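You operate a simulated robot arm through the tools that you are given. There is no shell and no other tool. Be economical: measure what you need, move in short steps, check, and stop when the job is done.

Carry out the task below with a simulated robot arm. There is one attempt and no reset: what you move stays moved.

## Task
Clamp the 3 mm sieve on the shaker and run it 10 minutes.
Fine: stand it on the yellow catch tray, lay the clamp plate on it, lock the red and the yellow knob, set the timer knob, press the green button and wait till it stops.

The check looks at the end state, three seconds after you hand in, the way a careful person would. Anything else that was tipped, shoved, dropped, spilled or broken makes it a failure.

## Robot
A 7-joint arm with a two-finger parallel gripper, fixed in place. Base frame: the origin is at the foot of the arm, x ahead of it, y to its left, z up; the work surface is at about z = 0.86. Lengths are in m, angles in rad, forces in N, time in s.
Its first joint turns from -2.897 to 2.897 rad. Payload 4.4 kg.
Tool frame: the origin (TCP) lies between the finger pads and is the grasp point; the fingertips stand 0.023 m ahead of it; z points along the fingers, y is the line along which they close. Largest opening 0.094 m; finger width 0.038, thickness 0.01; the body of the gripper, 0.054 by 0.096 m, starts 0.039 m behind the TCP.
Orientation is that of the tool frame in the base frame, as [roll, pitch, yaw] about the fixed x, y, z axes, in that order (R = Rz(yaw) Ry(pitch) Rx(roll)). With the fingers straight down and closing along the base's y, the tool's x points along the base's -x, its y along +y and its z along -z.

## Interface
- The arm moves only by the tool nudge_tool. Its argument "motion" is text: rows parted by semicolons, each of 7 numbers parted by spaces: the turn, a rotation vector about the tool's x, y, z in rad, then the shift along the tool's x, y, z in mm, then the finger opening in mm, from 0 to 94. In form: ax ay az x y z hand; .... A call has 1 to 20 rows; each row shifts and turns the commanded pose from where the row before left it, along the tool's axes as they then stand. Each row takes 0.2 s and may step no farther than 0.05 m and 0.15 rad from the row before; otherwise, or with a gripper value out of range, the whole call is refused. Where a pose cannot be reached the arm comes as near as it can. A force on the tool above 40 N (or 10 N above the force at the start of the call, whichever is more), or a blocked arm, ends the call early, and 0.2 s more pass. The fingers move at their own pace (about 0.072 m/s each) and stop on an object; they squeeze with about 39 N. The grip force told is the motor's: it shows also when the fingers shut on nothing. Time passes only in rows, and 0.2 s behind the last, so rows that do not move let the fingers close. It gives the time, the measured TCP pose, the force on the tool (base axes), the opening and the grip force at its end, in the units of the frame above (readings bear some noise), with the torque about the TCP (base axes, N m) and any sound that the robot's microphone picked up.
- Cameras (640 x 400 px; columns grow to the right, rows downward): "scene" is fixed at [0.0485, -0.4981, 1.6401]; the picture's right is [0.83, -0.56, 0.00], its down [-0.24, -0.36, -0.90] and it looks along [0.51, 0.75, -0.43] (base axes); focal length 373 px, centre (320, 200). "wrist" rides on the gripper at [0.086, 0.016, -0.074] in the tool frame; the picture's right is [-0.18, 0.98, 0.00], its down [-0.58, -0.11, -0.81] and it looks along [-0.79, -0.15, 0.59] (tool axes); focal length 243 px, centre (320, 200). There is no depth. A picture from a camera that has moved, and an enlarged one, comes with that camera's place and axes in the base frame and with its lens.
- camera(camera): a new picture of that camera. It takes no simulated time.
- enlarge(camera, box): a new picture of the part [left, top, right, bottom] of that camera's present view, enlarged. It takes no simulated time.
- hand_in(): hands the job in; it is judged then, once.

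Work in short steps. Places have to be worked out from the pictures, the camera data and where the tool is seen: move nearer, look again, correct. Check each grasp and each placing, and mend what went wrong. You have 120 turns and 76 pictures in all, those below and enlarged ones among them. Open the gripper and draw the arm clear of the work before you hand the job in, unless the task says otherwise; then end with one line.

The tools are called after "Request:" by a JSON object that holds its "name" and its "arguments". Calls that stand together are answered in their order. nudge_tool: Moves the arm, as the interface text tells. Its arguments: {"type":"object","properties":{"motion":{"type":"string"}},"required":["motion"]} The other tools are called the same way: camera (camera) takes a picture; enlarge (camera, box) takes an enlarged picture of a part of a camera's view; hand_in () hands the job in.

At the start:

```text
clock: 0.0
tool_pos: [0.4586, 0.4816, 1.3746]
ee_rot: [3.141, 0.001, 3.141]
wrist_force: [0.0, -0.2, 0.3]
torque: [0.02, 0.02, 0.01]
gripper_width: 0.0939
grip_force: 0.1
```

scene: 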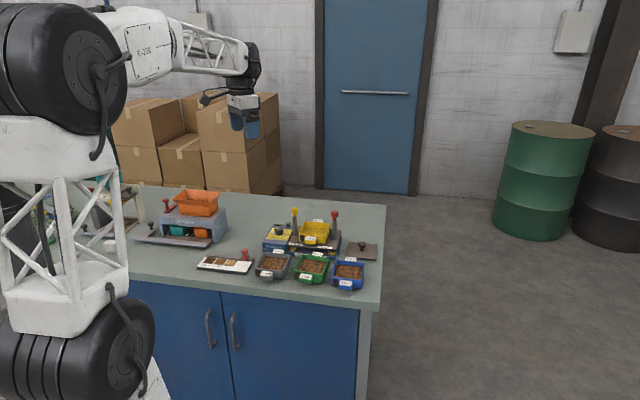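
wrist: 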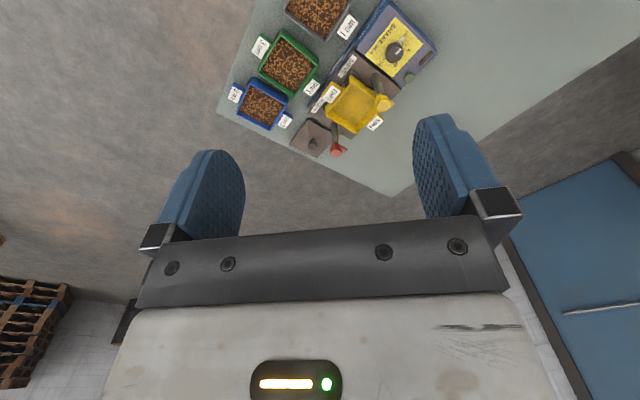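

The bench has a shaker with a yellow tray, three sieves, and a plate. I enlarge both views to read the labels.

Request:
{"name": "enlarge", "arguments": {"camera": "scene", "box": [240, 195, 400, 295]}}

Request:
{"name": "enlarge", "arguments": {"camera": "wrist", "box": [210, 0, 450, 150]}}

Request:
{"name": "enlarge", "arguments": {"camera": "scene", "box": [120, 175, 280, 275]}}

```text
4.00 times, centred on (320, 245) of scene
camera zoom: at [0.0485, -0.4981, 1.6401], right [0.83, -0.56, 0.0], down [-0.24, -0.36, -0.9], along [0.51, 0.75, -0.43], focal length 1492 px, centre (320, 20)
```

zoom: 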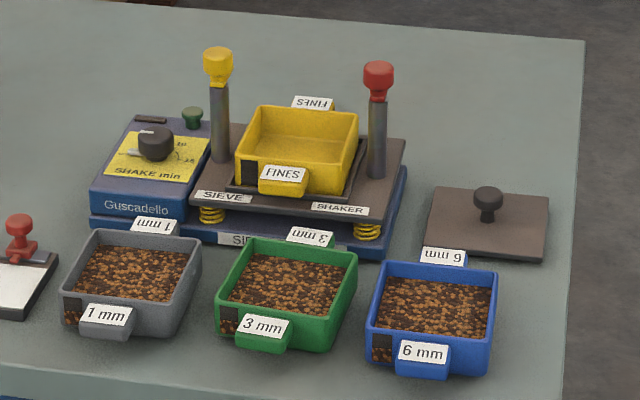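

```text
2.67 times, centred on (330, 75) of wrist
camera zoom: at [0.3725, 0.4982, 1.4488], right [0.18, 0.98, 0.0], down [0.58, -0.11, 0.81], along [0.79, -0.15, -0.59], focal length 647 px, centre (293, 533)
```

zoom: 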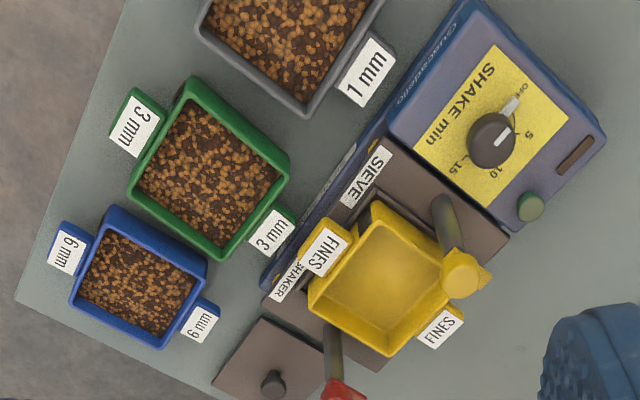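

```text
4.00 times, centred on (200, 225) of scene
camera zoom: at [0.0485, -0.4981, 1.6401], right [0.83, -0.56, 0.0], down [-0.24, -0.36, -0.9], along [0.51, 0.75, -0.43], focal length 1492 px, centre (800, 100)
```

zoom: 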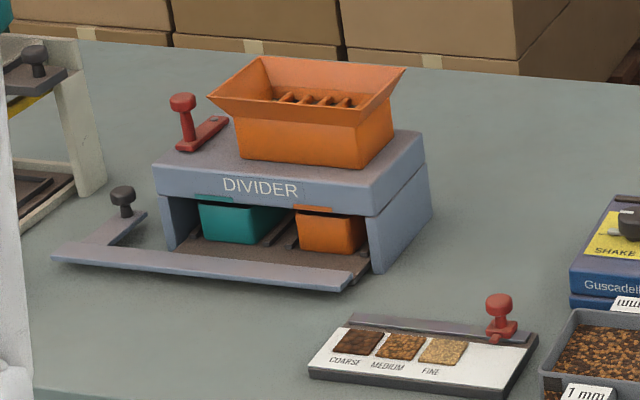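

Green is the 3 mm sieve at about (0.605, 0.376). The shaker tray is near (0.71, 0.50), and the red and yellow knobs stand at z≈1.01. I move closer above the shaker to see the knobs and clamp details.

Request:
{"name": "nudge_tool", "arguments": {"motion": "0 0 0 -32 10 34 94; 0 0 0 -32 10 34 94; 0 0 0 -32 10 34 94; 0 0 0 -32 10 34 94; 0 0 0 -12 0 10 94; 0 0 0 0 0 0 94"}}

Request:
{"name": "camera", "arguments": {"camera": "wrist"}}

```text
clock: 1.4
tool_pos: [0.5989, 0.5257, 1.2271]
ee_rot: [-3.141, -0.001, -3.141]
wrist_force: [0.5, 0.4, 0.5]
torque: [0.02, -0.02, -0.02]
gripper_width: 0.094
grip_force: 0.0
```

```text
70 pictures are left
camera wrist: at [0.5124, 0.5411, 1.3029], right [0.18, 0.98, 0.0], down [0.58, -0.11, 0.81], along [0.79, -0.15, -0.59], focal length 243 px, centre (320, 200)
```

wrist: 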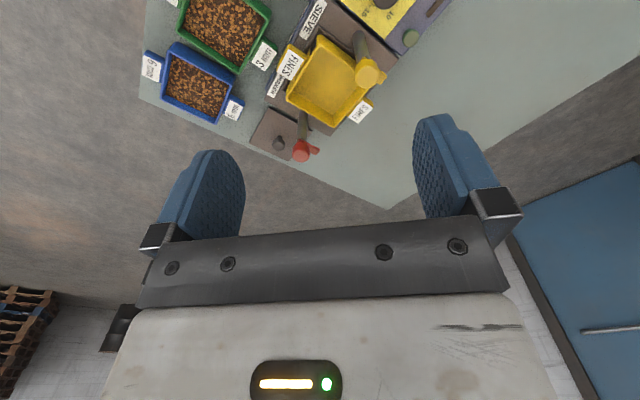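

Request:
{"name": "enlarge", "arguments": {"camera": "wrist", "box": [230, 0, 470, 170]}}

Request:
{"name": "enlarge", "arguments": {"camera": "scene", "box": [280, 200, 360, 260]}}

```text
2.35 times, centred on (350, 85) of wrist
camera zoom: at [0.5124, 0.5411, 1.3029], right [0.18, 0.98, 0.0], down [0.58, -0.11, 0.81], along [0.79, -0.15, -0.59], focal length 571 px, centre (249, 471)
```

zoom: 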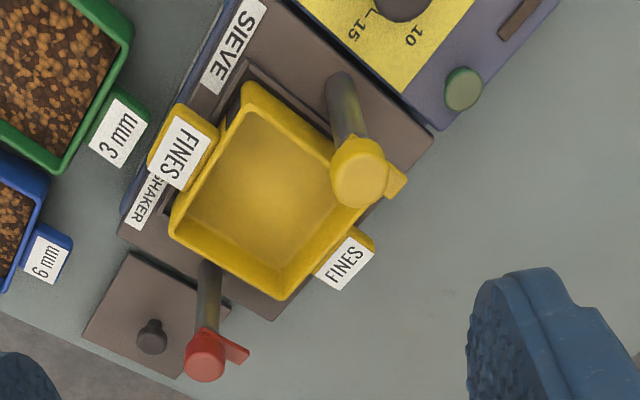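

```text
6.67 times, centred on (320, 230) of scene
camera zoom: at [0.0485, -0.4981, 1.6401], right [0.83, -0.56, 0.0], down [-0.24, -0.36, -0.9], along [0.51, 0.75, -0.43], focal length 2488 px, centre (320, 0)
```

zoom: 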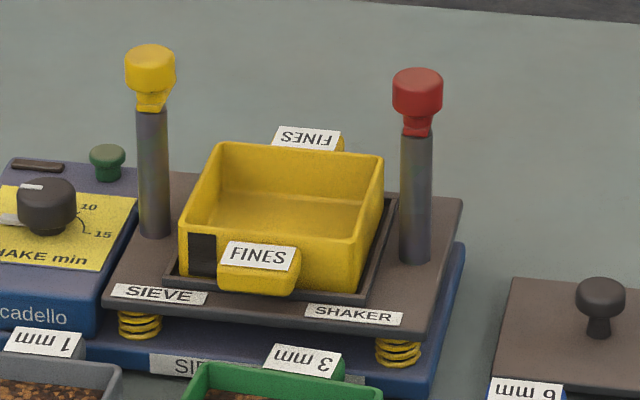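

The knobs carry latch ears pointing backward (away from the arm), so locking probably means turning the ear inward over the plate. The shaker's long axis runs about −45° in base x-y. I go over the green sieve and turn the tool to match.

Request:
{"name": "nudge_tool", "arguments": {"motion": "0 0 0 4 -35 21 94; 0 0 0 4 -35 21 94; 0 0 0 4 -35 21 94; 0 0 0 4 -35 21 94; 0 0 0 4 -35 21 94; 0 0 -0.13 0 0 0 94; 0 0 -0.13 0 0 0 94; 0 0 -0.13 0 0 0 94; 0 0 -0.13 0 0 0 94; 0 0 -0.13 0 0 0 94; 0 0 -0.135 0 0 0 94; 0 0 0 0 0 0 94"}}

Request:
{"name": "camera", "arguments": {"camera": "wrist"}}

```text
clock: 4.0
tool_pos: [0.5788, 0.3477, 1.1221]
ee_rot: [3.14, 0.0, -2.354]
wrist_force: [0.6, -0.2, 0.2]
torque: [0.0, 0.0, 0.03]
gripper_width: 0.0939
grip_force: 0.1
```

```text
67 pictures are left
camera wrist: at [0.5066, 0.2973, 1.1979], right [-0.57, 0.82, 0.0], down [0.49, 0.33, 0.81], along [0.66, 0.46, -0.59], focal length 243 px, centre (320, 200)
```

wrist: 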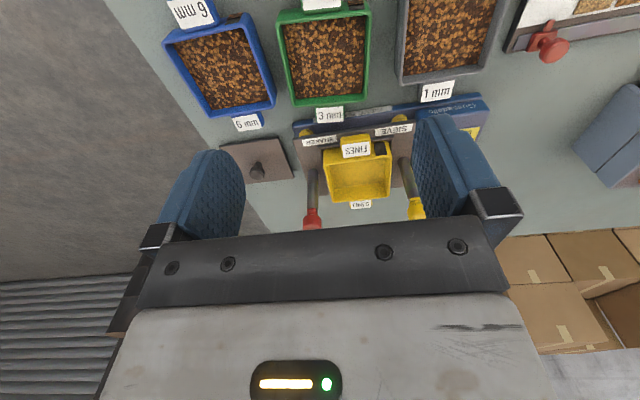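

The sieve measures about 90 mm across, tight for the 94 mm opening. I lower for a precise measurement of its width and heading.

Request:
{"name": "nudge_tool", "arguments": {"motion": "0 0 0 0 1 40 94; 0 0 0 0 1 40 94; 0 0 0 0 1 35 94; 0 0 0 0 0 0 94"}}

Request:
{"name": "camera", "arguments": {"camera": "wrist"}}

```text
clock: 5.0
tool_pos: [0.5738, 0.3509, 1.0072]
ee_rot: [3.141, 0.0, -2.356]
wrist_force: [0.7, 0.0, 0.2]
torque: [-0.03, -0.03, 0.02]
gripper_width: 0.0937
grip_force: 0.0
```

```text
66 pictures are left
camera wrist: at [0.5028, 0.2998, 1.0821], right [-0.56, 0.83, 0.0], down [0.49, 0.33, 0.81], along [0.67, 0.46, -0.59], focal length 243 px, centre (320, 200)
```

wrist: 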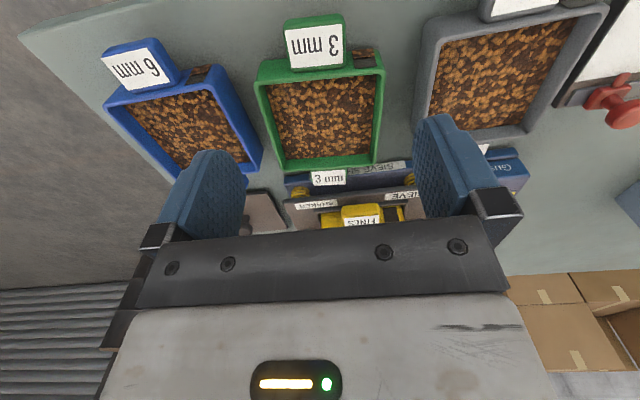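

Request:
{"name": "enlarge", "arguments": {"camera": "wrist", "box": [230, 0, 410, 190]}}

```text
2.11 times, centred on (320, 95) of wrist
camera zoom: at [0.5028, 0.2998, 1.0821], right [-0.56, 0.83, 0.0], down [0.49, 0.33, 0.81], along [0.67, 0.46, -0.59], focal length 511 px, centre (320, 421)
```

zoom: 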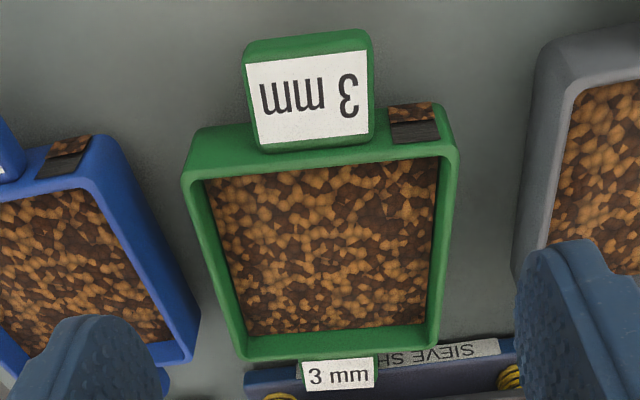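

The sieve is about 100 mm wide, too wide for the fingers, so the label tabs (~44 mm wide, ~35 mm out) are the handles. I align the heading by about +5°, move over the near tab and descend partway.

Request:
{"name": "nudge_tool", "arguments": {"motion": "0 0 0.09 0 0 0 94; 0 0 0 14 -1 10 94; 0 0 0 0 0 35 94; 0 0 0 0 0 22 94; 0 0 0 0 0 0 94"}}

Request:
{"name": "camera", "arguments": {"camera": "wrist"}}

Request:
{"name": "enlarge", "arguments": {"camera": "scene", "box": [260, 230, 360, 300]}}

```text
clock: 6.2
tool_pos: [0.5673, 0.3392, 0.942]
ee_rot: [-3.141, 0.0, -2.448]
wrist_force: [0.3, 0.1, 0.2]
torque: [0.0, -0.02, -0.01]
gripper_width: 0.0938
grip_force: 0.1
```

```text
64 pictures are left
camera wrist: at [0.4906, 0.2958, 1.0173], right [-0.49, 0.87, 0.0], down [0.52, 0.29, 0.81], along [0.7, 0.39, -0.59], focal length 243 px, centre (320, 200)
```

wrist: 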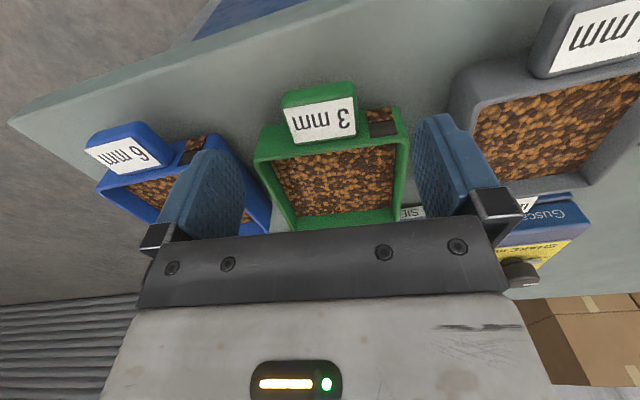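

```text
5.71 times, centred on (310, 265) of scene
camera zoom: at [0.0485, -0.4981, 1.6401], right [0.83, -0.56, 0.0], down [-0.24, -0.36, -0.9], along [0.51, 0.75, -0.43], focal length 2132 px, centre (377, -171)
```

zoom: 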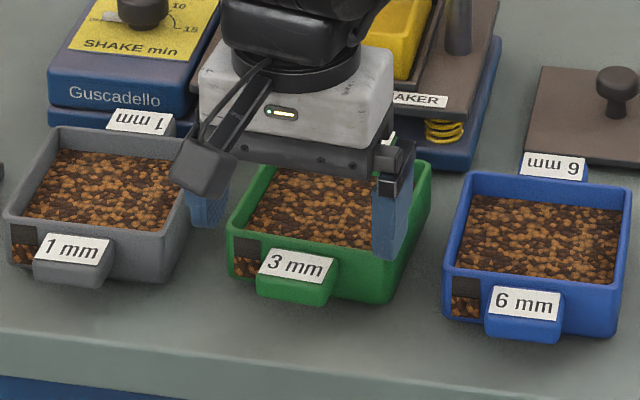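

The tool straddles the tab, centred within about 1 mm, with the wall about 2 mm past the finger edge. I shift 2 mm outward, descend to z≈0.89 and close.

Request:
{"name": "nudge_tool", "arguments": {"motion": "0 0 0.02 2 1 10 94; 0 0 0 0 0 20 94; 0 0 0 0 0 15 94; 0 0 0 0 0 7 94; 0 0 0 0 0 0 94"}}

Request:
{"name": "camera", "arguments": {"camera": "wrist"}}

```text
clock: 6.8
tool_pos: [0.5653, 0.3413, 0.9274]
ee_rot: [-3.139, 0.007, -2.467]
wrist_force: [-0.8, -0.7, 8.9]
torque: [0.27, 0.01, -0.01]
gripper_width: 0.0938
grip_force: 0.0
stopped in row 2: the force on the tool passed its limit at 82 N (the readings are from after the stop); the commanded pose is now the measured one
```

```text
62 pictures are left
camera wrist: at [0.489, 0.2983, 1.0012], right [-0.47, 0.88, 0.0], down [0.52, 0.27, 0.81], along [0.72, 0.38, -0.58], focal length 243 px, centre (320, 200)
```

wrist: 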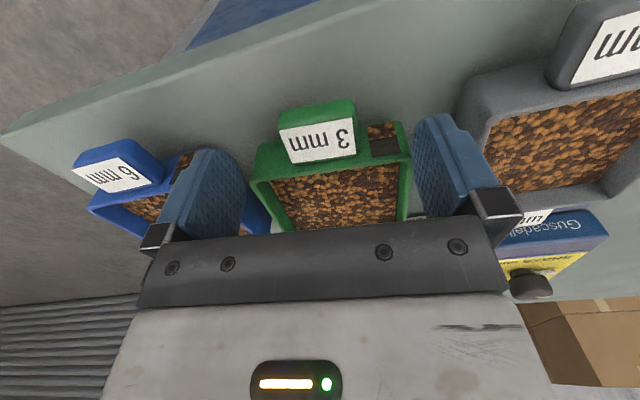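

The finger edges caught the rim (rim top ≈0.904), so the wall sits nearer than I judged. I lift, straighten the small tilt and move 9 mm outward before descending again.

Request:
{"name": "nudge_tool", "arguments": {"motion": "0 0 0 0 0 -12 94; -0.0026 0.007 0 9 1 0 94; 0 0 0 0 0 0 94"}}

Request:
{"name": "enlarge", "arguments": {"camera": "wrist", "box": [160, 60, 480, 260]}}

```text
clock: 7.6
tool_pos: [0.5587, 0.336, 0.9377]
ee_rot: [3.141, 0.002, -2.468]
wrist_force: [0.6, -1.1, -0.4]
torque: [-0.03, -0.03, 0.01]
gripper_width: 0.094
grip_force: 0.1
```

```text
2.00 times, centred on (320, 160) of wrist
camera zoom: at [0.482, 0.2937, 1.0131], right [-0.47, 0.88, 0.0], down [0.52, 0.28, 0.81], along [0.71, 0.38, -0.59], focal length 485 px, centre (320, 280)
```

zoom: 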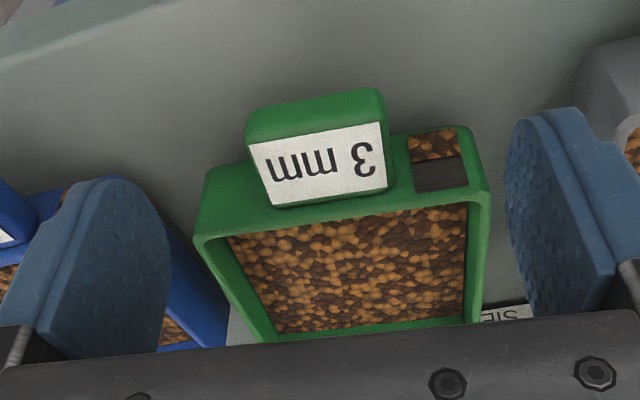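

The tab protrudes about 27 mm and the wall now clears the fingers by about 5 mm. I correct the heading by about −0.03 rad, descend in steps and close.

Request:
{"name": "nudge_tool", "arguments": {"motion": "0 0 -0.03 -2 -1 10 94; 0 0 0 0 0 15 94; 0 0 0 0 0 12 94; 0 0 0 0 0 9 94; 0 0 0 0 0 0 94"}}

Request:
{"name": "camera", "arguments": {"camera": "wrist"}}

```text
clock: 8.8
tool_pos: [0.5611, 0.3365, 0.8918]
ee_rot: [3.141, 0.001, -2.436]
wrist_force: [0.9, 0.2, -0.4]
torque: [0.0, -0.03, 0.0]
gripper_width: 0.0941
grip_force: 0.0
```

```text
60 pictures are left
camera wrist: at [0.4859, 0.2918, 0.9677], right [-0.5, 0.87, 0.0], down [0.51, 0.29, 0.81], along [0.7, 0.4, -0.59], focal length 243 px, centre (320, 200)
```

wrist: 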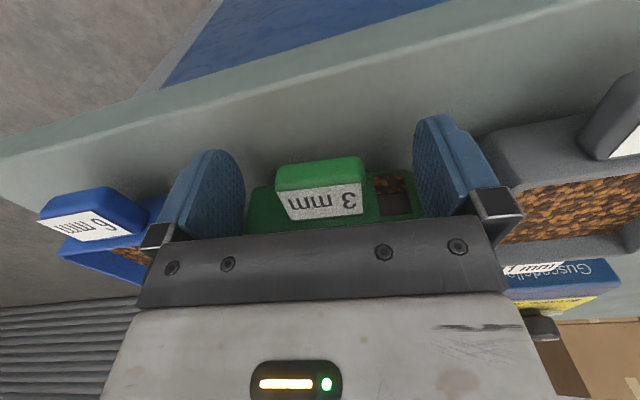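

Fingers straddle the tab cleanly. Closing.

Request:
{"name": "nudge_tool", "arguments": {"motion": "0 0 0 0 0 0 40; 0 0 0 0 0 0 20; 0 0 0 0 0 0 0; 0 0 0 0 0 0 0; 0 0 0 0 0 0 0"}}

Request:
{"name": "enlarge", "arguments": {"camera": "wrist", "box": [160, 100, 480, 260]}}

```text
clock: 10.0
tool_pos: [0.5613, 0.3354, 0.8918]
ee_rot: [3.14, 0.002, -2.438]
wrist_force: [0.0, -0.4, 0.0]
torque: [-0.02, -0.02, 0.01]
gripper_width: 0.0412
grip_force: 39.0
```

```text
2.00 times, centred on (320, 180) of wrist
camera zoom: at [0.4858, 0.2918, 0.9677], right [-0.5, 0.87, 0.0], down [0.51, 0.29, 0.81], along [0.7, 0.4, -0.59], focal length 485 px, centre (320, 240)
```

zoom: 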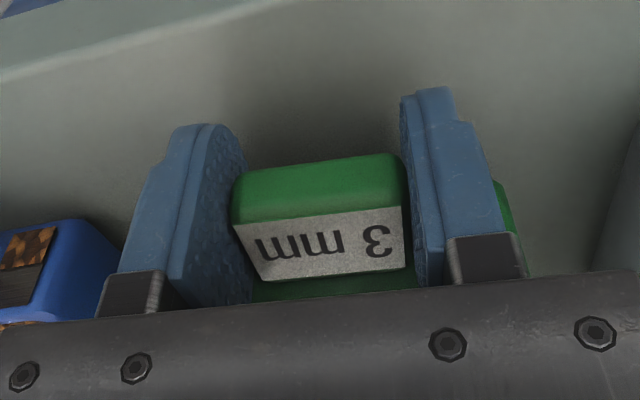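

Gripped at 41 mm. I lift 15 mm slowly, then check the load and level.

Request:
{"name": "nudge_tool", "arguments": {"motion": "0 0 0 0 0 -5 0; 0 0 0 0 0 -5 0; 0 0 0 0 0 -5 0; 0 0 0 0 0 0 0"}}

Request:
{"name": "enlarge", "arguments": {"camera": "scene", "box": [260, 200, 380, 300]}}

```text
clock: 11.0
tool_pos: [0.5605, 0.3368, 0.9072]
ee_rot: [3.14, 0.0, -2.437]
wrist_force: [0.8, -0.2, -1.8]
torque: [-0.04, 0.09, -0.03]
gripper_width: 0.0414
grip_force: 39.1
```

```text
4.00 times, centred on (320, 250) of scene
camera zoom: at [0.0485, -0.4981, 1.6401], right [0.83, -0.56, 0.0], down [-0.24, -0.36, -0.9], along [0.51, 0.75, -0.43], focal length 1492 px, centre (320, 0)
```

zoom: 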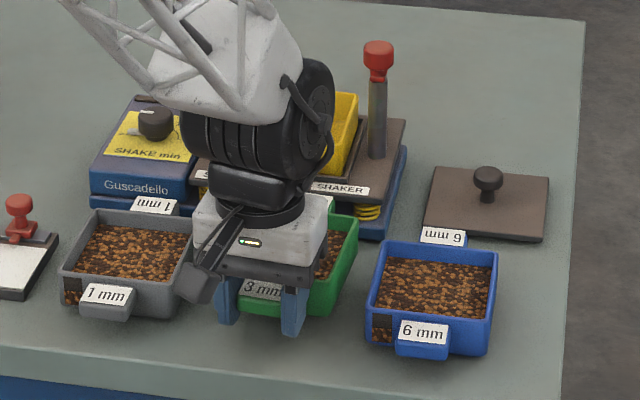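

Load is about 2 N and the sieve is held level. The tray centre is at about (0.714, 0.516) with shaker heading yaw ≈ −2.365. I lift to clear the tray rim (≈0.943), align and approach from the front, partway.

Request:
{"name": "nudge_tool", "arguments": {"motion": "0 0 0 0 0 -20 0; 0 0 0 0 0 -25 0; 0 0 0 0 0 -25 0; 0 0 0 0 0 -25 0; 0 0 0 0 0 -15 0; 0 0 -0.035 0 5 0 0; 0 0 -0.037 0 15 0 0; 0 0 0 -25 0 0 0; 0 0 0 -25 0 0 0; 0 0 0 -25 0 0 0; 0 0 0 -15 0 0 0; 0 0 0 0 0 0 0"}}

Request:
{"name": "camera", "arguments": {"camera": "wrist"}}

Request:
{"name": "enlarge", "arguments": {"camera": "scene", "box": [240, 180, 380, 280]}}

```text
clock: 13.6
tool_pos: [0.6112, 0.4145, 1.0177]
ee_rot: [3.139, 0.001, -2.365]
wrist_force: [-0.2, 0.6, -0.7]
torque: [-0.07, 0.08, -0.02]
gripper_width: 0.0414
grip_force: 39.2
```

```text
57 pictures are left
camera wrist: at [0.5388, 0.3651, 1.0917], right [-0.56, 0.83, 0.0], down [0.49, 0.33, 0.81], along [0.67, 0.45, -0.59], focal length 243 px, centre (320, 200)
```

wrist: 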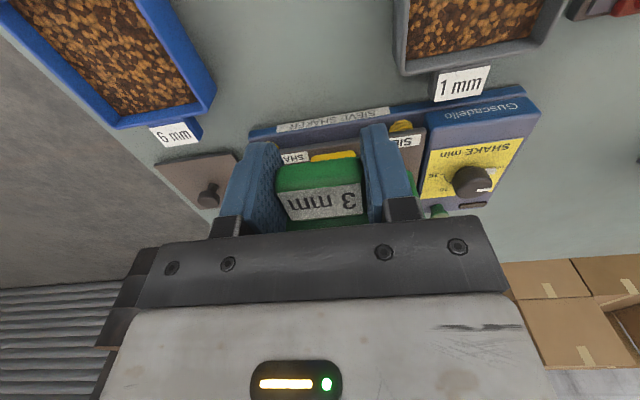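

```text
4.00 times, centred on (310, 230) of scene
camera zoom: at [0.0485, -0.4981, 1.6401], right [0.83, -0.56, 0.0], down [-0.24, -0.36, -0.9], along [0.51, 0.75, -0.43], focal length 1492 px, centre (360, 80)
```

zoom: 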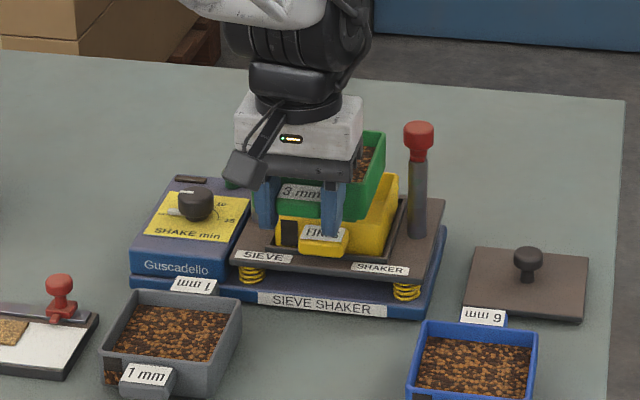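

The sieve is lined up laterally. I move about 66 mm forward, staying above the rim, and check the alignment of the two tabs and walls.

Request:
{"name": "nudge_tool", "arguments": {"motion": "0 0 -0.01 -22 0 0 0; 0 0 0 -22 0 0 0; 0 0 0 -16 0 0 0; 0 0 0 -6 0 0 0; 0 0 0 0 0 0 0"}}

Request:
{"name": "enlarge", "arguments": {"camera": "wrist", "box": [180, 60, 480, 250]}}

Request:
{"name": "enlarge", "arguments": {"camera": "scene", "box": [270, 185, 370, 265]}}

```text
clock: 14.8
tool_pos: [0.6568, 0.4614, 1.0169]
ee_rot: [3.138, 0.0, -2.355]
wrist_force: [0.8, -0.2, -1.9]
torque: [-0.05, 0.05, 0.01]
gripper_width: 0.0417
grip_force: 38.7
```

```text
2.11 times, centred on (330, 155) of wrist
camera zoom: at [0.5857, 0.4105, 1.0923], right [-0.57, 0.82, 0.0], down [0.49, 0.33, 0.81], along [0.66, 0.46, -0.59], focal length 511 px, centre (299, 295)
```

zoom: 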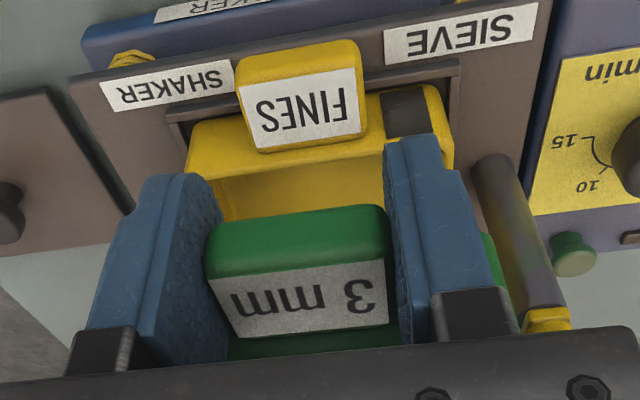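

```text
5.00 times, centred on (320, 225) of scene
camera zoom: at [0.0485, -0.4981, 1.6401], right [0.83, -0.56, 0.0], down [-0.24, -0.36, -0.9], along [0.51, 0.75, -0.43], focal length 1866 px, centre (320, 75)
```

zoom: 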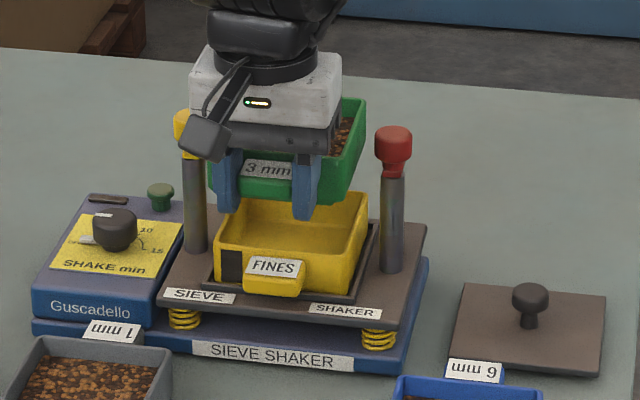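

The tabs are roughly aligned with maybe 5 mm of forward travel left. I look in more detail from the scene camera to compare corners.

Request:
{"name": "enlarge", "arguments": {"camera": "scene", "box": [300, 195, 350, 250]}}

```text
7.27 times, centred on (325, 222) of scene
camera zoom: at [0.0485, -0.4981, 1.6401], right [0.83, -0.56, 0.0], down [-0.24, -0.36, -0.9], along [0.51, 0.75, -0.43], focal length 2714 px, centre (284, 36)
```

zoom: 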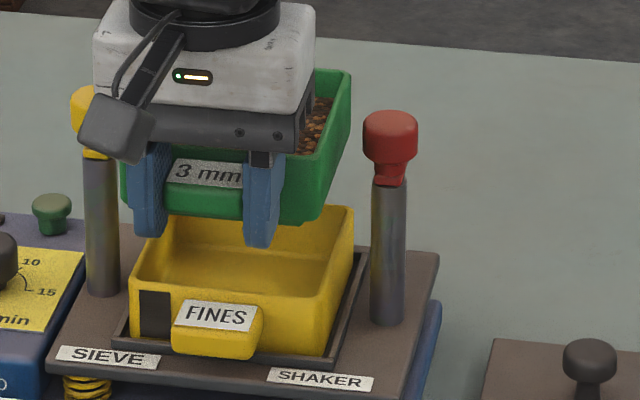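

Estimates agree on about 6 mm more forward and 1 mm sideways. I apply that and lower gently to contact at an expected TCP z ≈0.975.

Request:
{"name": "nudge_tool", "arguments": {"motion": "0 0 0 -6 -1 0 0; 0 0 0 0 0 12 0; 0 0 0 0 0 10 0; 0 0 0 0 0 8 0; 0 0 0 0 0 5 0; 0 0 0 0 0 0 0"}}

Request:
{"name": "enlarge", "arguments": {"camera": "scene", "box": [300, 195, 350, 250]}}

Request:
{"name": "enlarge", "arguments": {"camera": "wrist", "box": [180, 60, 480, 250]}}

```text
clock: 16.2
tool_pos: [0.6629, 0.4642, 0.9818]
ee_rot: [3.141, 0.001, -2.353]
wrist_force: [-0.1, -0.6, 0.0]
torque: [-0.08, 0.07, 0.0]
gripper_width: 0.0413
grip_force: 39.3
```

```text
7.27 times, centred on (325, 222) of scene
camera zoom: at [0.0485, -0.4981, 1.6401], right [0.83, -0.56, 0.0], down [-0.24, -0.36, -0.9], along [0.51, 0.75, -0.43], focal length 2714 px, centre (284, 36)
```

zoom: 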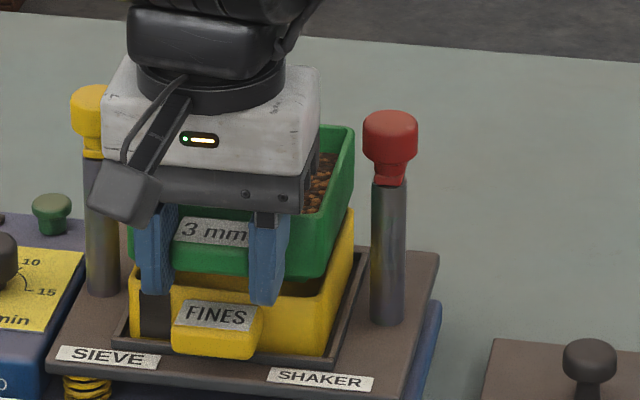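

```text
2.11 times, centred on (330, 155) of wrist
camera zoom: at [0.5909, 0.4138, 1.0571], right [-0.57, 0.82, 0.0], down [0.49, 0.33, 0.81], along [0.66, 0.46, -0.59], focal length 511 px, centre (299, 295)
```

zoom: 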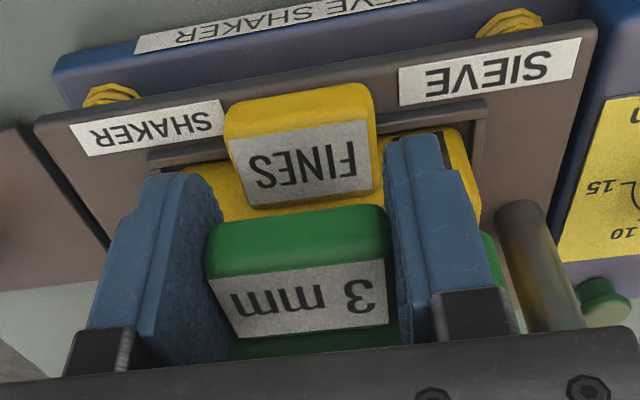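

Alignment is now within about 2–3 mm. I nudge forward 2 mm more and lower until contact.

Request:
{"name": "nudge_tool", "arguments": {"motion": "0 0 0 -2 0 2 0; 0 0 0 0 0 2 0; 0 0 0 0 0 2 0; 0 0 0 0 0 1 0; 0 0 0 0 0 0 0"}}

```text
clock: 17.4
tool_pos: [0.6643, 0.4663, 0.975]
ee_rot: [3.14, 0.003, -2.355]
wrist_force: [0.5, -0.5, -1.1]
torque: [-0.04, 0.03, -0.01]
gripper_width: 0.0414
grip_force: 38.7
```

Request:
{"name": "nudge_tool", "arguments": {"motion": "0 0 0 0 0 1.5 0; 0 0 0 0 0 1.5 0; 0 0 0 0 0 0 0"}}

Request:
{"name": "enlarge", "arguments": {"camera": "scene", "box": [300, 195, 350, 250]}}

```text
clock: 18.2
tool_pos: [0.6644, 0.4659, 0.9724]
ee_rot: [3.139, 0.003, -2.355]
wrist_force: [-0.5, 1.0, -0.7]
torque: [-0.05, 0.03, 0.0]
gripper_width: 0.0413
grip_force: 39.0
```

```text
7.27 times, centred on (325, 222) of scene
camera zoom: at [0.0485, -0.4981, 1.6401], right [0.83, -0.56, 0.0], down [-0.24, -0.36, -0.9], along [0.51, 0.75, -0.43], focal length 2714 px, centre (284, 36)
```

zoom: 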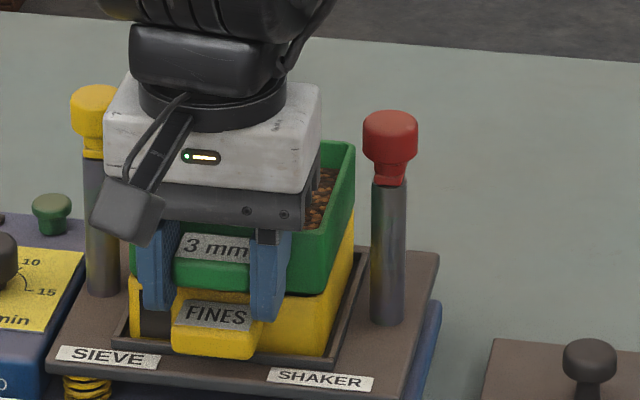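

Edges look aligned and there is nearly no gap. I continue lowering in 1 mm steps.

Request:
{"name": "nudge_tool", "arguments": {"motion": "0 0 0 0 0 1 0; 0 0 0 0 0 1 0; 0 0 0 0 0 0 0; 0 0 0 0 0 1 0; 0 0 0 0 0 0 0"}}

```text
clock: 19.4
tool_pos: [0.6655, 0.4646, 0.9715]
ee_rot: [3.139, 0.003, -2.355]
wrist_force: [-4.1, -0.5, 17.3]
torque: [0.4, -0.44, 0.04]
gripper_width: 0.0418
grip_force: 39.3
```

Contact at 17 N with z≈0.9715, so the sieve is on the rim. I ease back 2 mm and look before releasing.

Request:
{"name": "nudge_tool", "arguments": {"motion": "0 0 0 0 0 -2 0; 0 0 0 0 0 0 0"}}

Request:
{"name": "enlarge", "arguments": {"camera": "wrist", "box": [180, 60, 480, 250]}}

Request:
{"name": "enlarge", "arguments": {"camera": "scene", "box": [300, 210, 340, 250]}}

```text
clock: 20.0
tool_pos: [0.6638, 0.466, 0.9704]
ee_rot: [3.14, 0.0, -2.355]
wrist_force: [0.9, 0.9, 1.8]
torque: [0.13, -0.33, -0.11]
gripper_width: 0.0415
grip_force: 38.8
```

```text
2.11 times, centred on (330, 155) of wrist
camera zoom: at [0.5928, 0.4153, 1.0458], right [-0.57, 0.82, 0.0], down [0.49, 0.33, 0.81], along [0.66, 0.46, -0.59], focal length 511 px, centre (299, 295)
```

zoom: 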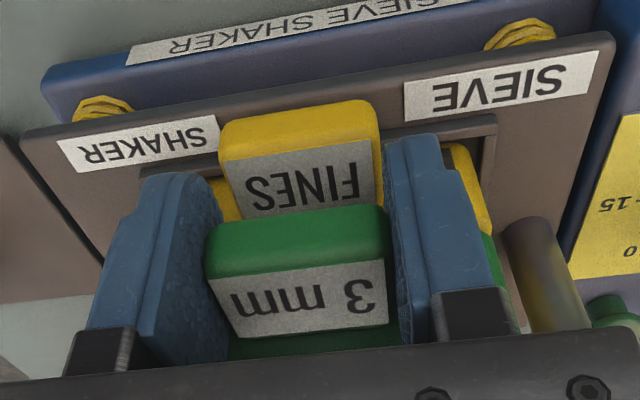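

```text
10.00 times, centred on (320, 230) of scene
camera zoom: at [0.0485, -0.4981, 1.6401], right [0.83, -0.56, 0.0], down [-0.24, -0.36, -0.9], along [0.51, 0.75, -0.43], focal length 3731 px, centre (320, -100)
```

zoom: 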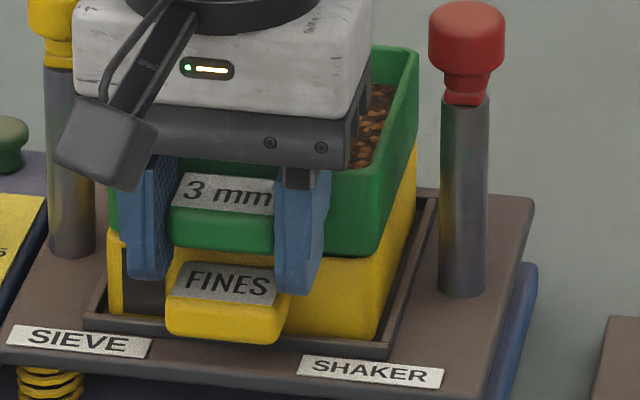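

The stack is well aligned: walls and tabs are flush. I release and back away to the front and upward.

Request:
{"name": "nudge_tool", "arguments": {"motion": "0 0 0 0 0 0 50; 0 0 0 0 0 0 60; 0 0 0 0 0 0 60; 0 0 0 12 0 0 60; 0 0 0 25 0 -5 60; 0 0 0 25 0 -25 60; 0 0 0 0 0 -40 60; 0 0 0 0 0 -40 60; 0 0 0 0 0 0 60"}}

Request:
{"name": "camera", "arguments": {"camera": "wrist"}}

Request:
{"name": "enlarge", "arguments": {"camera": "scene", "box": [290, 195, 350, 250]}}

```text
clock: 22.0
tool_pos: [0.621, 0.4213, 1.0811]
ee_rot: [3.14, 0.0, -2.354]
wrist_force: [-0.5, 0.3, -0.1]
torque: [0.01, 0.04, 0.04]
gripper_width: 0.06
grip_force: 0.0
```

```text
47 pictures are left
camera wrist: at [0.5481, 0.3712, 1.1566], right [-0.57, 0.82, 0.0], down [0.49, 0.33, 0.81], along [0.66, 0.46, -0.59], focal length 243 px, centre (320, 200)
```

wrist: 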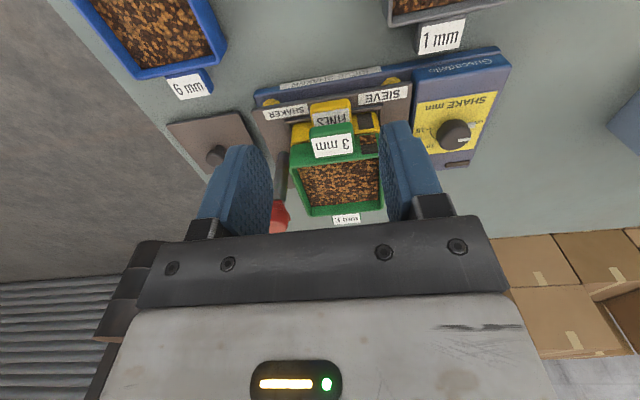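

```text
7.27 times, centred on (320, 222) of scene
camera zoom: at [0.0485, -0.4981, 1.6401], right [0.83, -0.56, 0.0], down [-0.24, -0.36, -0.9], along [0.51, 0.75, -0.43], focal length 2714 px, centre (320, 36)
```

zoom: 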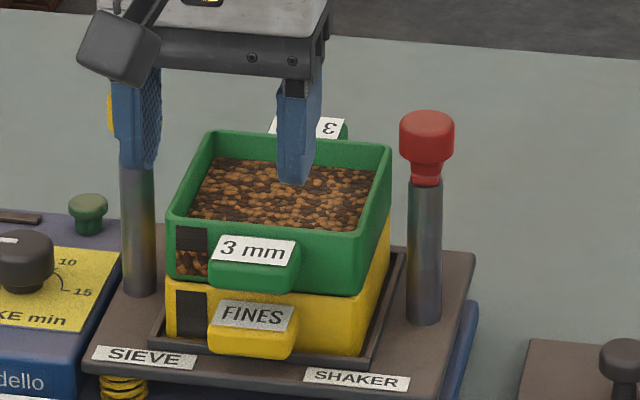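

The sieve stands flush on the tray. Next is the clamp plate, with its knob at about (0.84, 0.39). I move toward it.

Request:
{"name": "nudge_tool", "arguments": {"motion": "0 0 0 0 -35 0 60; 0 0 0 -15 -35 0 60; 0 0 0 -25 -35 0 60; 0 0 0 -30 -35 0 60; 0 0 0 -30 -35 0 60; 0 0 0 0 0 30 60; 0 0 0 0 0 30 60; 0 0 0 0 0 0 60"}}

Request:
{"name": "camera", "arguments": {"camera": "wrist"}}

```text
clock: 23.8
tool_pos: [0.8158, 0.3702, 1.0206]
ee_rot: [3.139, 0.001, -2.355]
wrist_force: [1.6, 0.6, 0.3]
torque: [0.0, -0.03, 0.01]
gripper_width: 0.0601
grip_force: 0.0
```

```text
45 pictures are left
camera wrist: at [0.7435, 0.3192, 1.0955], right [-0.57, 0.82, 0.0], down [0.49, 0.33, 0.81], along [0.66, 0.46, -0.59], focal length 243 px, centre (320, 200)
```

wrist: 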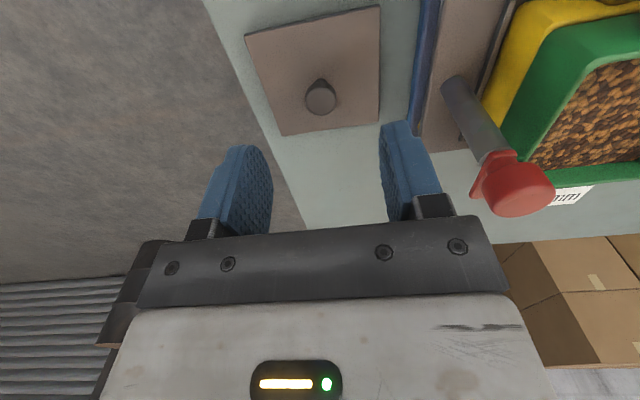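

The plate is about 110 mm square, aligned with the tool within a degree; its knob is at tool offset (−35, −5.5) mm. I move over it and descend partway.

Request:
{"name": "nudge_tool", "arguments": {"motion": "0 0 0 -17 -3 10 60; 0 0 0 -17 -2.5 30 60; 0 0 0 0 0 35 60; 0 0 0 0 0 0 60"}}

Request:
{"name": "enlarge", "arguments": {"camera": "wrist", "box": [160, 40, 480, 240]}}

```text
clock: 24.8
tool_pos: [0.8428, 0.3894, 0.9448]
ee_rot: [3.141, 0.002, -2.355]
wrist_force: [0.4, 0.2, -0.3]
torque: [0.03, 0.03, 0.0]
gripper_width: 0.0599
grip_force: 0.0
```

```text
2.00 times, centred on (320, 140) of wrist
camera zoom: at [0.7712, 0.3383, 1.0204], right [-0.57, 0.82, 0.0], down [0.49, 0.33, 0.81], along [0.66, 0.46, -0.59], focal length 485 px, centre (320, 320)
```

zoom: 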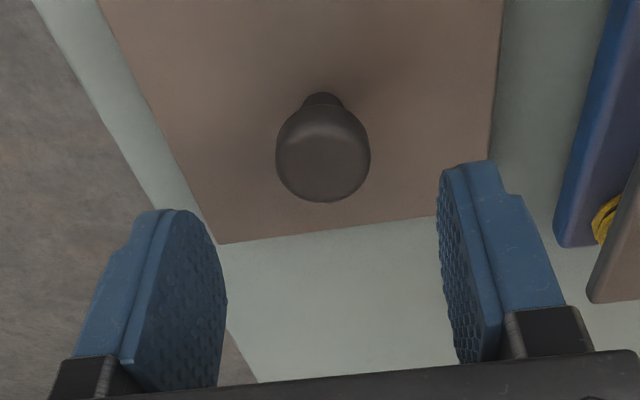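

The knob is centred within about 1.5 mm. I descend to z≈0.897 and close.

Request:
{"name": "nudge_tool", "arguments": {"motion": "0 0 0 -1 1 20 60; 0 0 0 0 0 17 60; 0 0 0 0 0 10 60; 0 0 0 0 0 0 60; 0 0 0 0 0 0 20; 0 0 0 0 0 0 0; 0 0 0 0 0 0 0; 0 0 0 0 0 0 0"}}

Request:
{"name": "enlarge", "arguments": {"camera": "wrist", "box": [160, 60, 480, 260]}}

```text
clock: 26.6
tool_pos: [0.8435, 0.3907, 0.8987]
ee_rot: [3.139, 0.001, -2.353]
wrist_force: [-0.4, -0.3, 0.0]
torque: [-0.12, -0.03, 0.03]
gripper_width: 0.0272
grip_force: 39.6
```

```text
2.00 times, centred on (320, 160) of wrist
camera zoom: at [0.7711, 0.3407, 0.9736], right [-0.57, 0.82, 0.0], down [0.49, 0.33, 0.81], along [0.66, 0.46, -0.59], focal length 485 px, centre (320, 280)
```

zoom: 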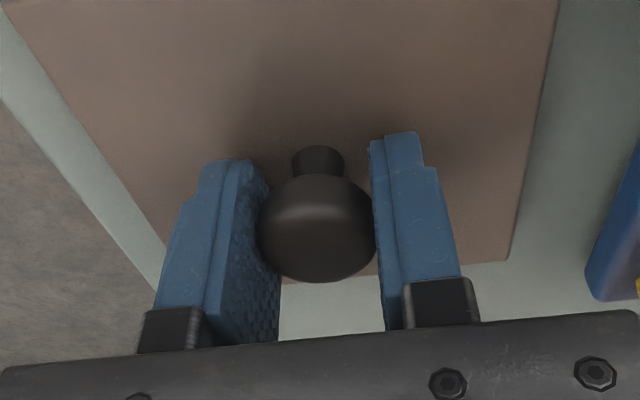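

Gripped at 27 mm. I lift the plate and check it's level.

Request:
{"name": "nudge_tool", "arguments": {"motion": "0 0 0 0 0 -5 0; 0 0 0 0 0 -15 0; 0 0 0 0 0 -30 0; 0 0 0 0 0 -40 0; 0 0 0 0 0 -40 0; 0 0 0 0 0 -40 0; 0 0 0 0 0 -35 0; 0 0 0 0 0 0 0"}}

Request:
{"name": "enlarge", "arguments": {"camera": "scene", "box": [280, 160, 400, 260]}}

```text
clock: 28.4
tool_pos: [0.8439, 0.3899, 1.105]
ee_rot: [3.14, 0.001, -2.354]
wrist_force: [-0.5, 0.6, -2.2]
torque: [-0.01, -0.01, 0.02]
gripper_width: 0.0272
grip_force: 38.9
```

```text
4.00 times, centred on (340, 210) of scene
camera zoom: at [0.0485, -0.4981, 1.6401], right [0.83, -0.56, 0.0], down [-0.24, -0.36, -0.9], along [0.51, 0.75, -0.43], focal length 1492 px, centre (240, 160)
```

zoom: 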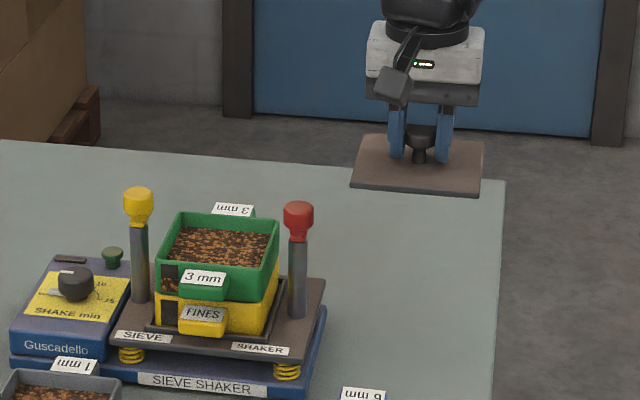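

The plate hangs level. I carry it over the posts to above the stack.

Request:
{"name": "nudge_tool", "arguments": {"motion": "0 0 0 0 20 0 0; 0 0 0 0 40 0 0; 0 0 0 1 40 0 0; 0 0 0 1 40 0 0; 0 0 0 0.6 30 0 0; 0 0 0 0 10 0 0; 0 0 0 0 0 0 0"}}

Request:
{"name": "enlarge", "arguments": {"camera": "scene", "box": [280, 180, 360, 250]}}

Request:
{"name": "camera", "arguments": {"camera": "wrist"}}

```text
clock: 30.0
tool_pos: [0.7126, 0.5146, 1.1041]
ee_rot: [3.14, 0.002, -2.355]
wrist_force: [-1.1, 0.0, -1.9]
torque: [0.01, 0.01, 0.01]
gripper_width: 0.0274
grip_force: 39.3
```

```text
5.71 times, centred on (320, 215) of scene
camera zoom: at [0.0485, -0.4981, 1.6401], right [0.83, -0.56, 0.0], down [-0.24, -0.36, -0.9], along [0.51, 0.75, -0.43], focal length 2132 px, centre (320, 114)
```

zoom: 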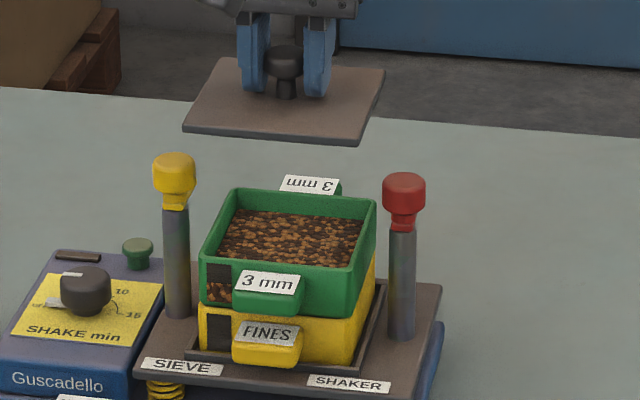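

```text
40 pictures are left
camera wrist: at [0.6415, 0.4643, 1.179], right [-0.57, 0.82, 0.0], down [0.49, 0.33, 0.81], along [0.66, 0.46, -0.59], focal length 243 px, centre (320, 200)
```

wrist: 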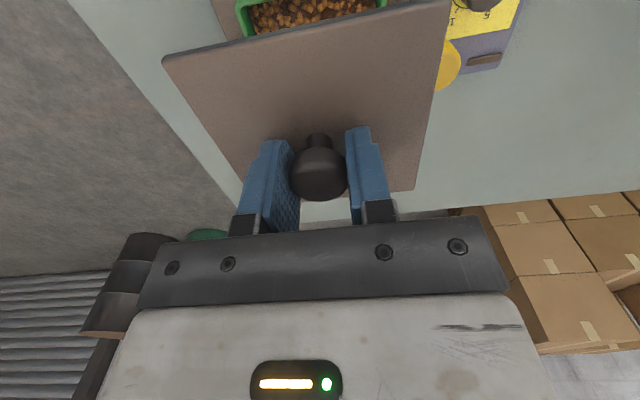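

Laterally aligned; the plate is over the stack centre. I lower to just above the sieve rim and check.

Request:
{"name": "nudge_tool", "arguments": {"motion": "0 0 0 -1 0 20 0; 0 0 0 0 0 20 0; 0 0 0 0 0 18 0; 0 0 0 0 0 10 0; 0 0 0 0 0 0 0"}}

Request:
{"name": "enlarge", "arguments": {"camera": "scene", "box": [285, 195, 355, 250]}}

```text
clock: 31.2
tool_pos: [0.7149, 0.5169, 1.0357]
ee_rot: [3.138, 0.001, -2.354]
wrist_force: [-0.8, 0.5, -2.3]
torque: [0.02, 0.01, -0.05]
gripper_width: 0.0273
grip_force: 39.4
```

```text
7.27 times, centred on (320, 222) of scene
camera zoom: at [0.0485, -0.4981, 1.6401], right [0.83, -0.56, 0.0], down [-0.24, -0.36, -0.9], along [0.51, 0.75, -0.43], focal length 2714 px, centre (320, 36)
```

zoom: 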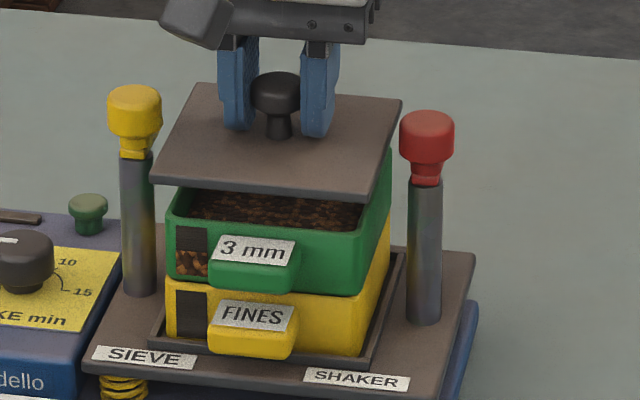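

Close above the rim. I shift 1.5 mm toward the red post and lower until contact.

Request:
{"name": "nudge_tool", "arguments": {"motion": "0 0 0 0 -1.5 5 0; 0 0 0 0 0 4 0; 0 0 0 0 0 3 0; 0 0 0 0 0 2 0; 0 0 0 0 0 0 0"}}

Request:
{"name": "enlarge", "arguments": {"camera": "scene", "box": [285, 195, 355, 250]}}

```text
clock: 32.4
tool_pos: [0.7151, 0.5139, 1.0221]
ee_rot: [3.14, 0.001, -2.355]
wrist_force: [-0.4, -0.3, -1.8]
torque: [0.0, 0.01, 0.0]
gripper_width: 0.0274
grip_force: 38.7
```

```text
7.27 times, centred on (320, 222) of scene
camera zoom: at [0.0485, -0.4981, 1.6401], right [0.83, -0.56, 0.0], down [-0.24, -0.36, -0.9], along [0.51, 0.75, -0.43], focal length 2714 px, centre (320, 36)
```

zoom: 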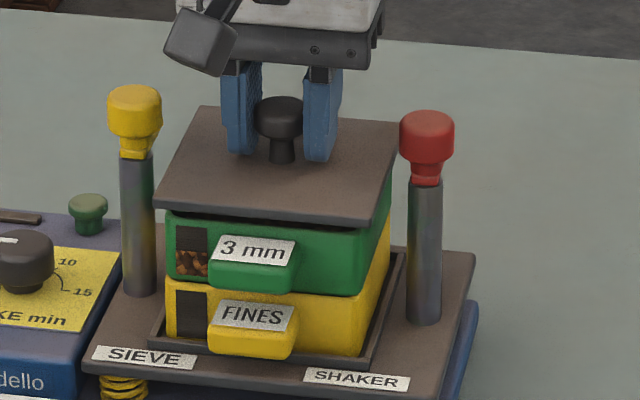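

Nearly touching. I continue with small steps down.

Request:
{"name": "nudge_tool", "arguments": {"motion": "0 0 0 0 0.5 2 0; 0 0 0 0 0 2 0; 0 0 0 0 0 0 0; 0 0 0 0 0 1.5 0; 0 0 0 0 0 0 0"}}

```text
clock: 33.6
tool_pos: [0.7149, 0.5151, 1.0169]
ee_rot: [3.141, 0.001, -2.354]
wrist_force: [0.7, -0.2, -1.8]
torque: [-0.04, 0.0, 0.0]
gripper_width: 0.0274
grip_force: 39.0
```

Request:
{"name": "nudge_tool", "arguments": {"motion": "0 0 0 0 0 1.5 0; 0 0 0 0 0 1.5 0; 0 0 0 0 0 0 0; 0 0 0 0 0 1 0; 0 0 0 0 0 0 0"}}

Request:
{"name": "enlarge", "arguments": {"camera": "scene", "box": [285, 195, 355, 250]}}

```text
clock: 34.8
tool_pos: [0.7154, 0.5157, 1.0137]
ee_rot: [3.14, 0.004, -2.354]
wrist_force: [-2.6, -1.5, 18.9]
torque: [-0.54, 0.34, 0.02]
gripper_width: 0.0274
grip_force: 38.9
```

```text
7.27 times, centred on (320, 222) of scene
camera zoom: at [0.0485, -0.4981, 1.6401], right [0.83, -0.56, 0.0], down [-0.24, -0.36, -0.9], along [0.51, 0.75, -0.43], focal length 2714 px, centre (320, 36)
```

zoom: 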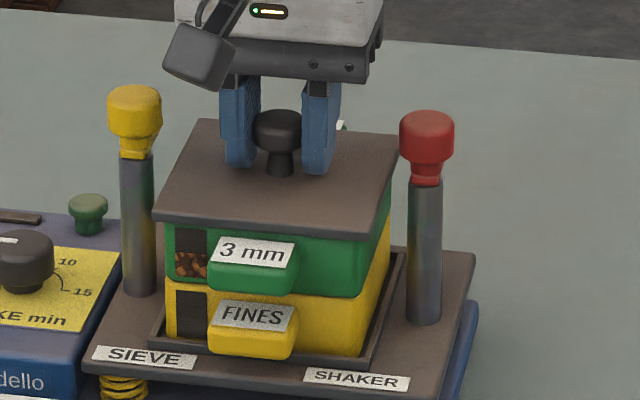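

Contact at 19 N; the plate rests on the sieve. I ease off, release and rise.

Request:
{"name": "nudge_tool", "arguments": {"motion": "0 0 0 0 0 -1.5 0; 0 0 0 0 0 0 30; 0 0 0 0 0 0 40; 0 0 0 0 0 0 50; 0 0 0 0 0 -10 50; 0 0 0 0 0 -30 50; 0 0 0 0 0 -40 50; 0 0 0 35 0 -30 50; 0 0 0 40 0 0 50; 0 0 0 0 0 0 50"}}

Request:
{"name": "camera", "arguments": {"camera": "wrist"}}

Request:
{"name": "enlarge", "arguments": {"camera": "scene", "box": [285, 195, 355, 250]}}

```text
clock: 37.0
tool_pos: [0.6608, 0.4646, 1.1251]
ee_rot: [3.14, 0.0, -2.355]
wrist_force: [0.7, -0.1, 0.8]
torque: [-0.02, 0.03, 0.0]
gripper_width: 0.0498
grip_force: 0.2
```

```text
36 pictures are left
camera wrist: at [0.5895, 0.4135, 1.2001], right [-0.57, 0.82, 0.0], down [0.49, 0.33, 0.81], along [0.66, 0.46, -0.59], focal length 243 px, centre (320, 200)
```

wrist: 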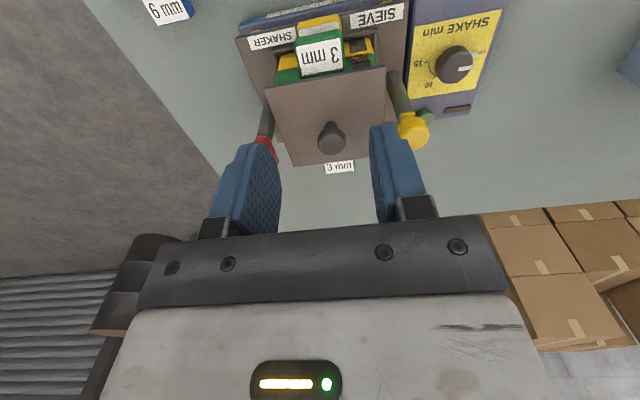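

```text
7.27 times, centred on (320, 222) of scene
camera zoom: at [0.0485, -0.4981, 1.6401], right [0.83, -0.56, 0.0], down [-0.24, -0.36, -0.9], along [0.51, 0.75, -0.43], focal length 2714 px, centre (320, 36)
```

zoom: 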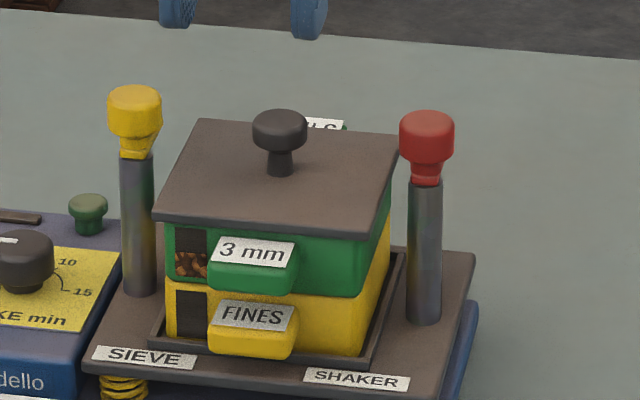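

The plate is well placed. Next, the yellow knob near (0.662, 0.569): I move close to inspect its ear.

Request:
{"name": "nudge_tool", "arguments": {"motion": "0 0 0 0 37 0 60; 0 0 0 -20 36 10 60; 0 0 0 -15 0 25 60; 0 0 0 0 0 0 60"}}

Request:
{"name": "enlarge", "arguments": {"camera": "wrist", "box": [160, 40, 480, 240]}}

```text
clock: 38.0
tool_pos: [0.6357, 0.5373, 1.0894]
ee_rot: [3.139, 0.003, -2.355]
wrist_force: [0.0, 0.2, -0.1]
torque: [-0.02, 0.03, -0.01]
gripper_width: 0.0601
grip_force: 0.1
```

```text
2.00 times, centred on (320, 140) of wrist
camera zoom: at [0.5639, 0.4868, 1.1644], right [-0.57, 0.82, 0.0], down [0.49, 0.33, 0.81], along [0.66, 0.46, -0.59], focal length 485 px, centre (320, 320)
```

zoom: 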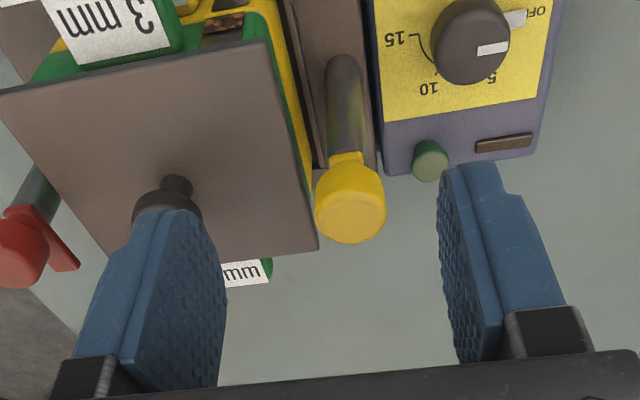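

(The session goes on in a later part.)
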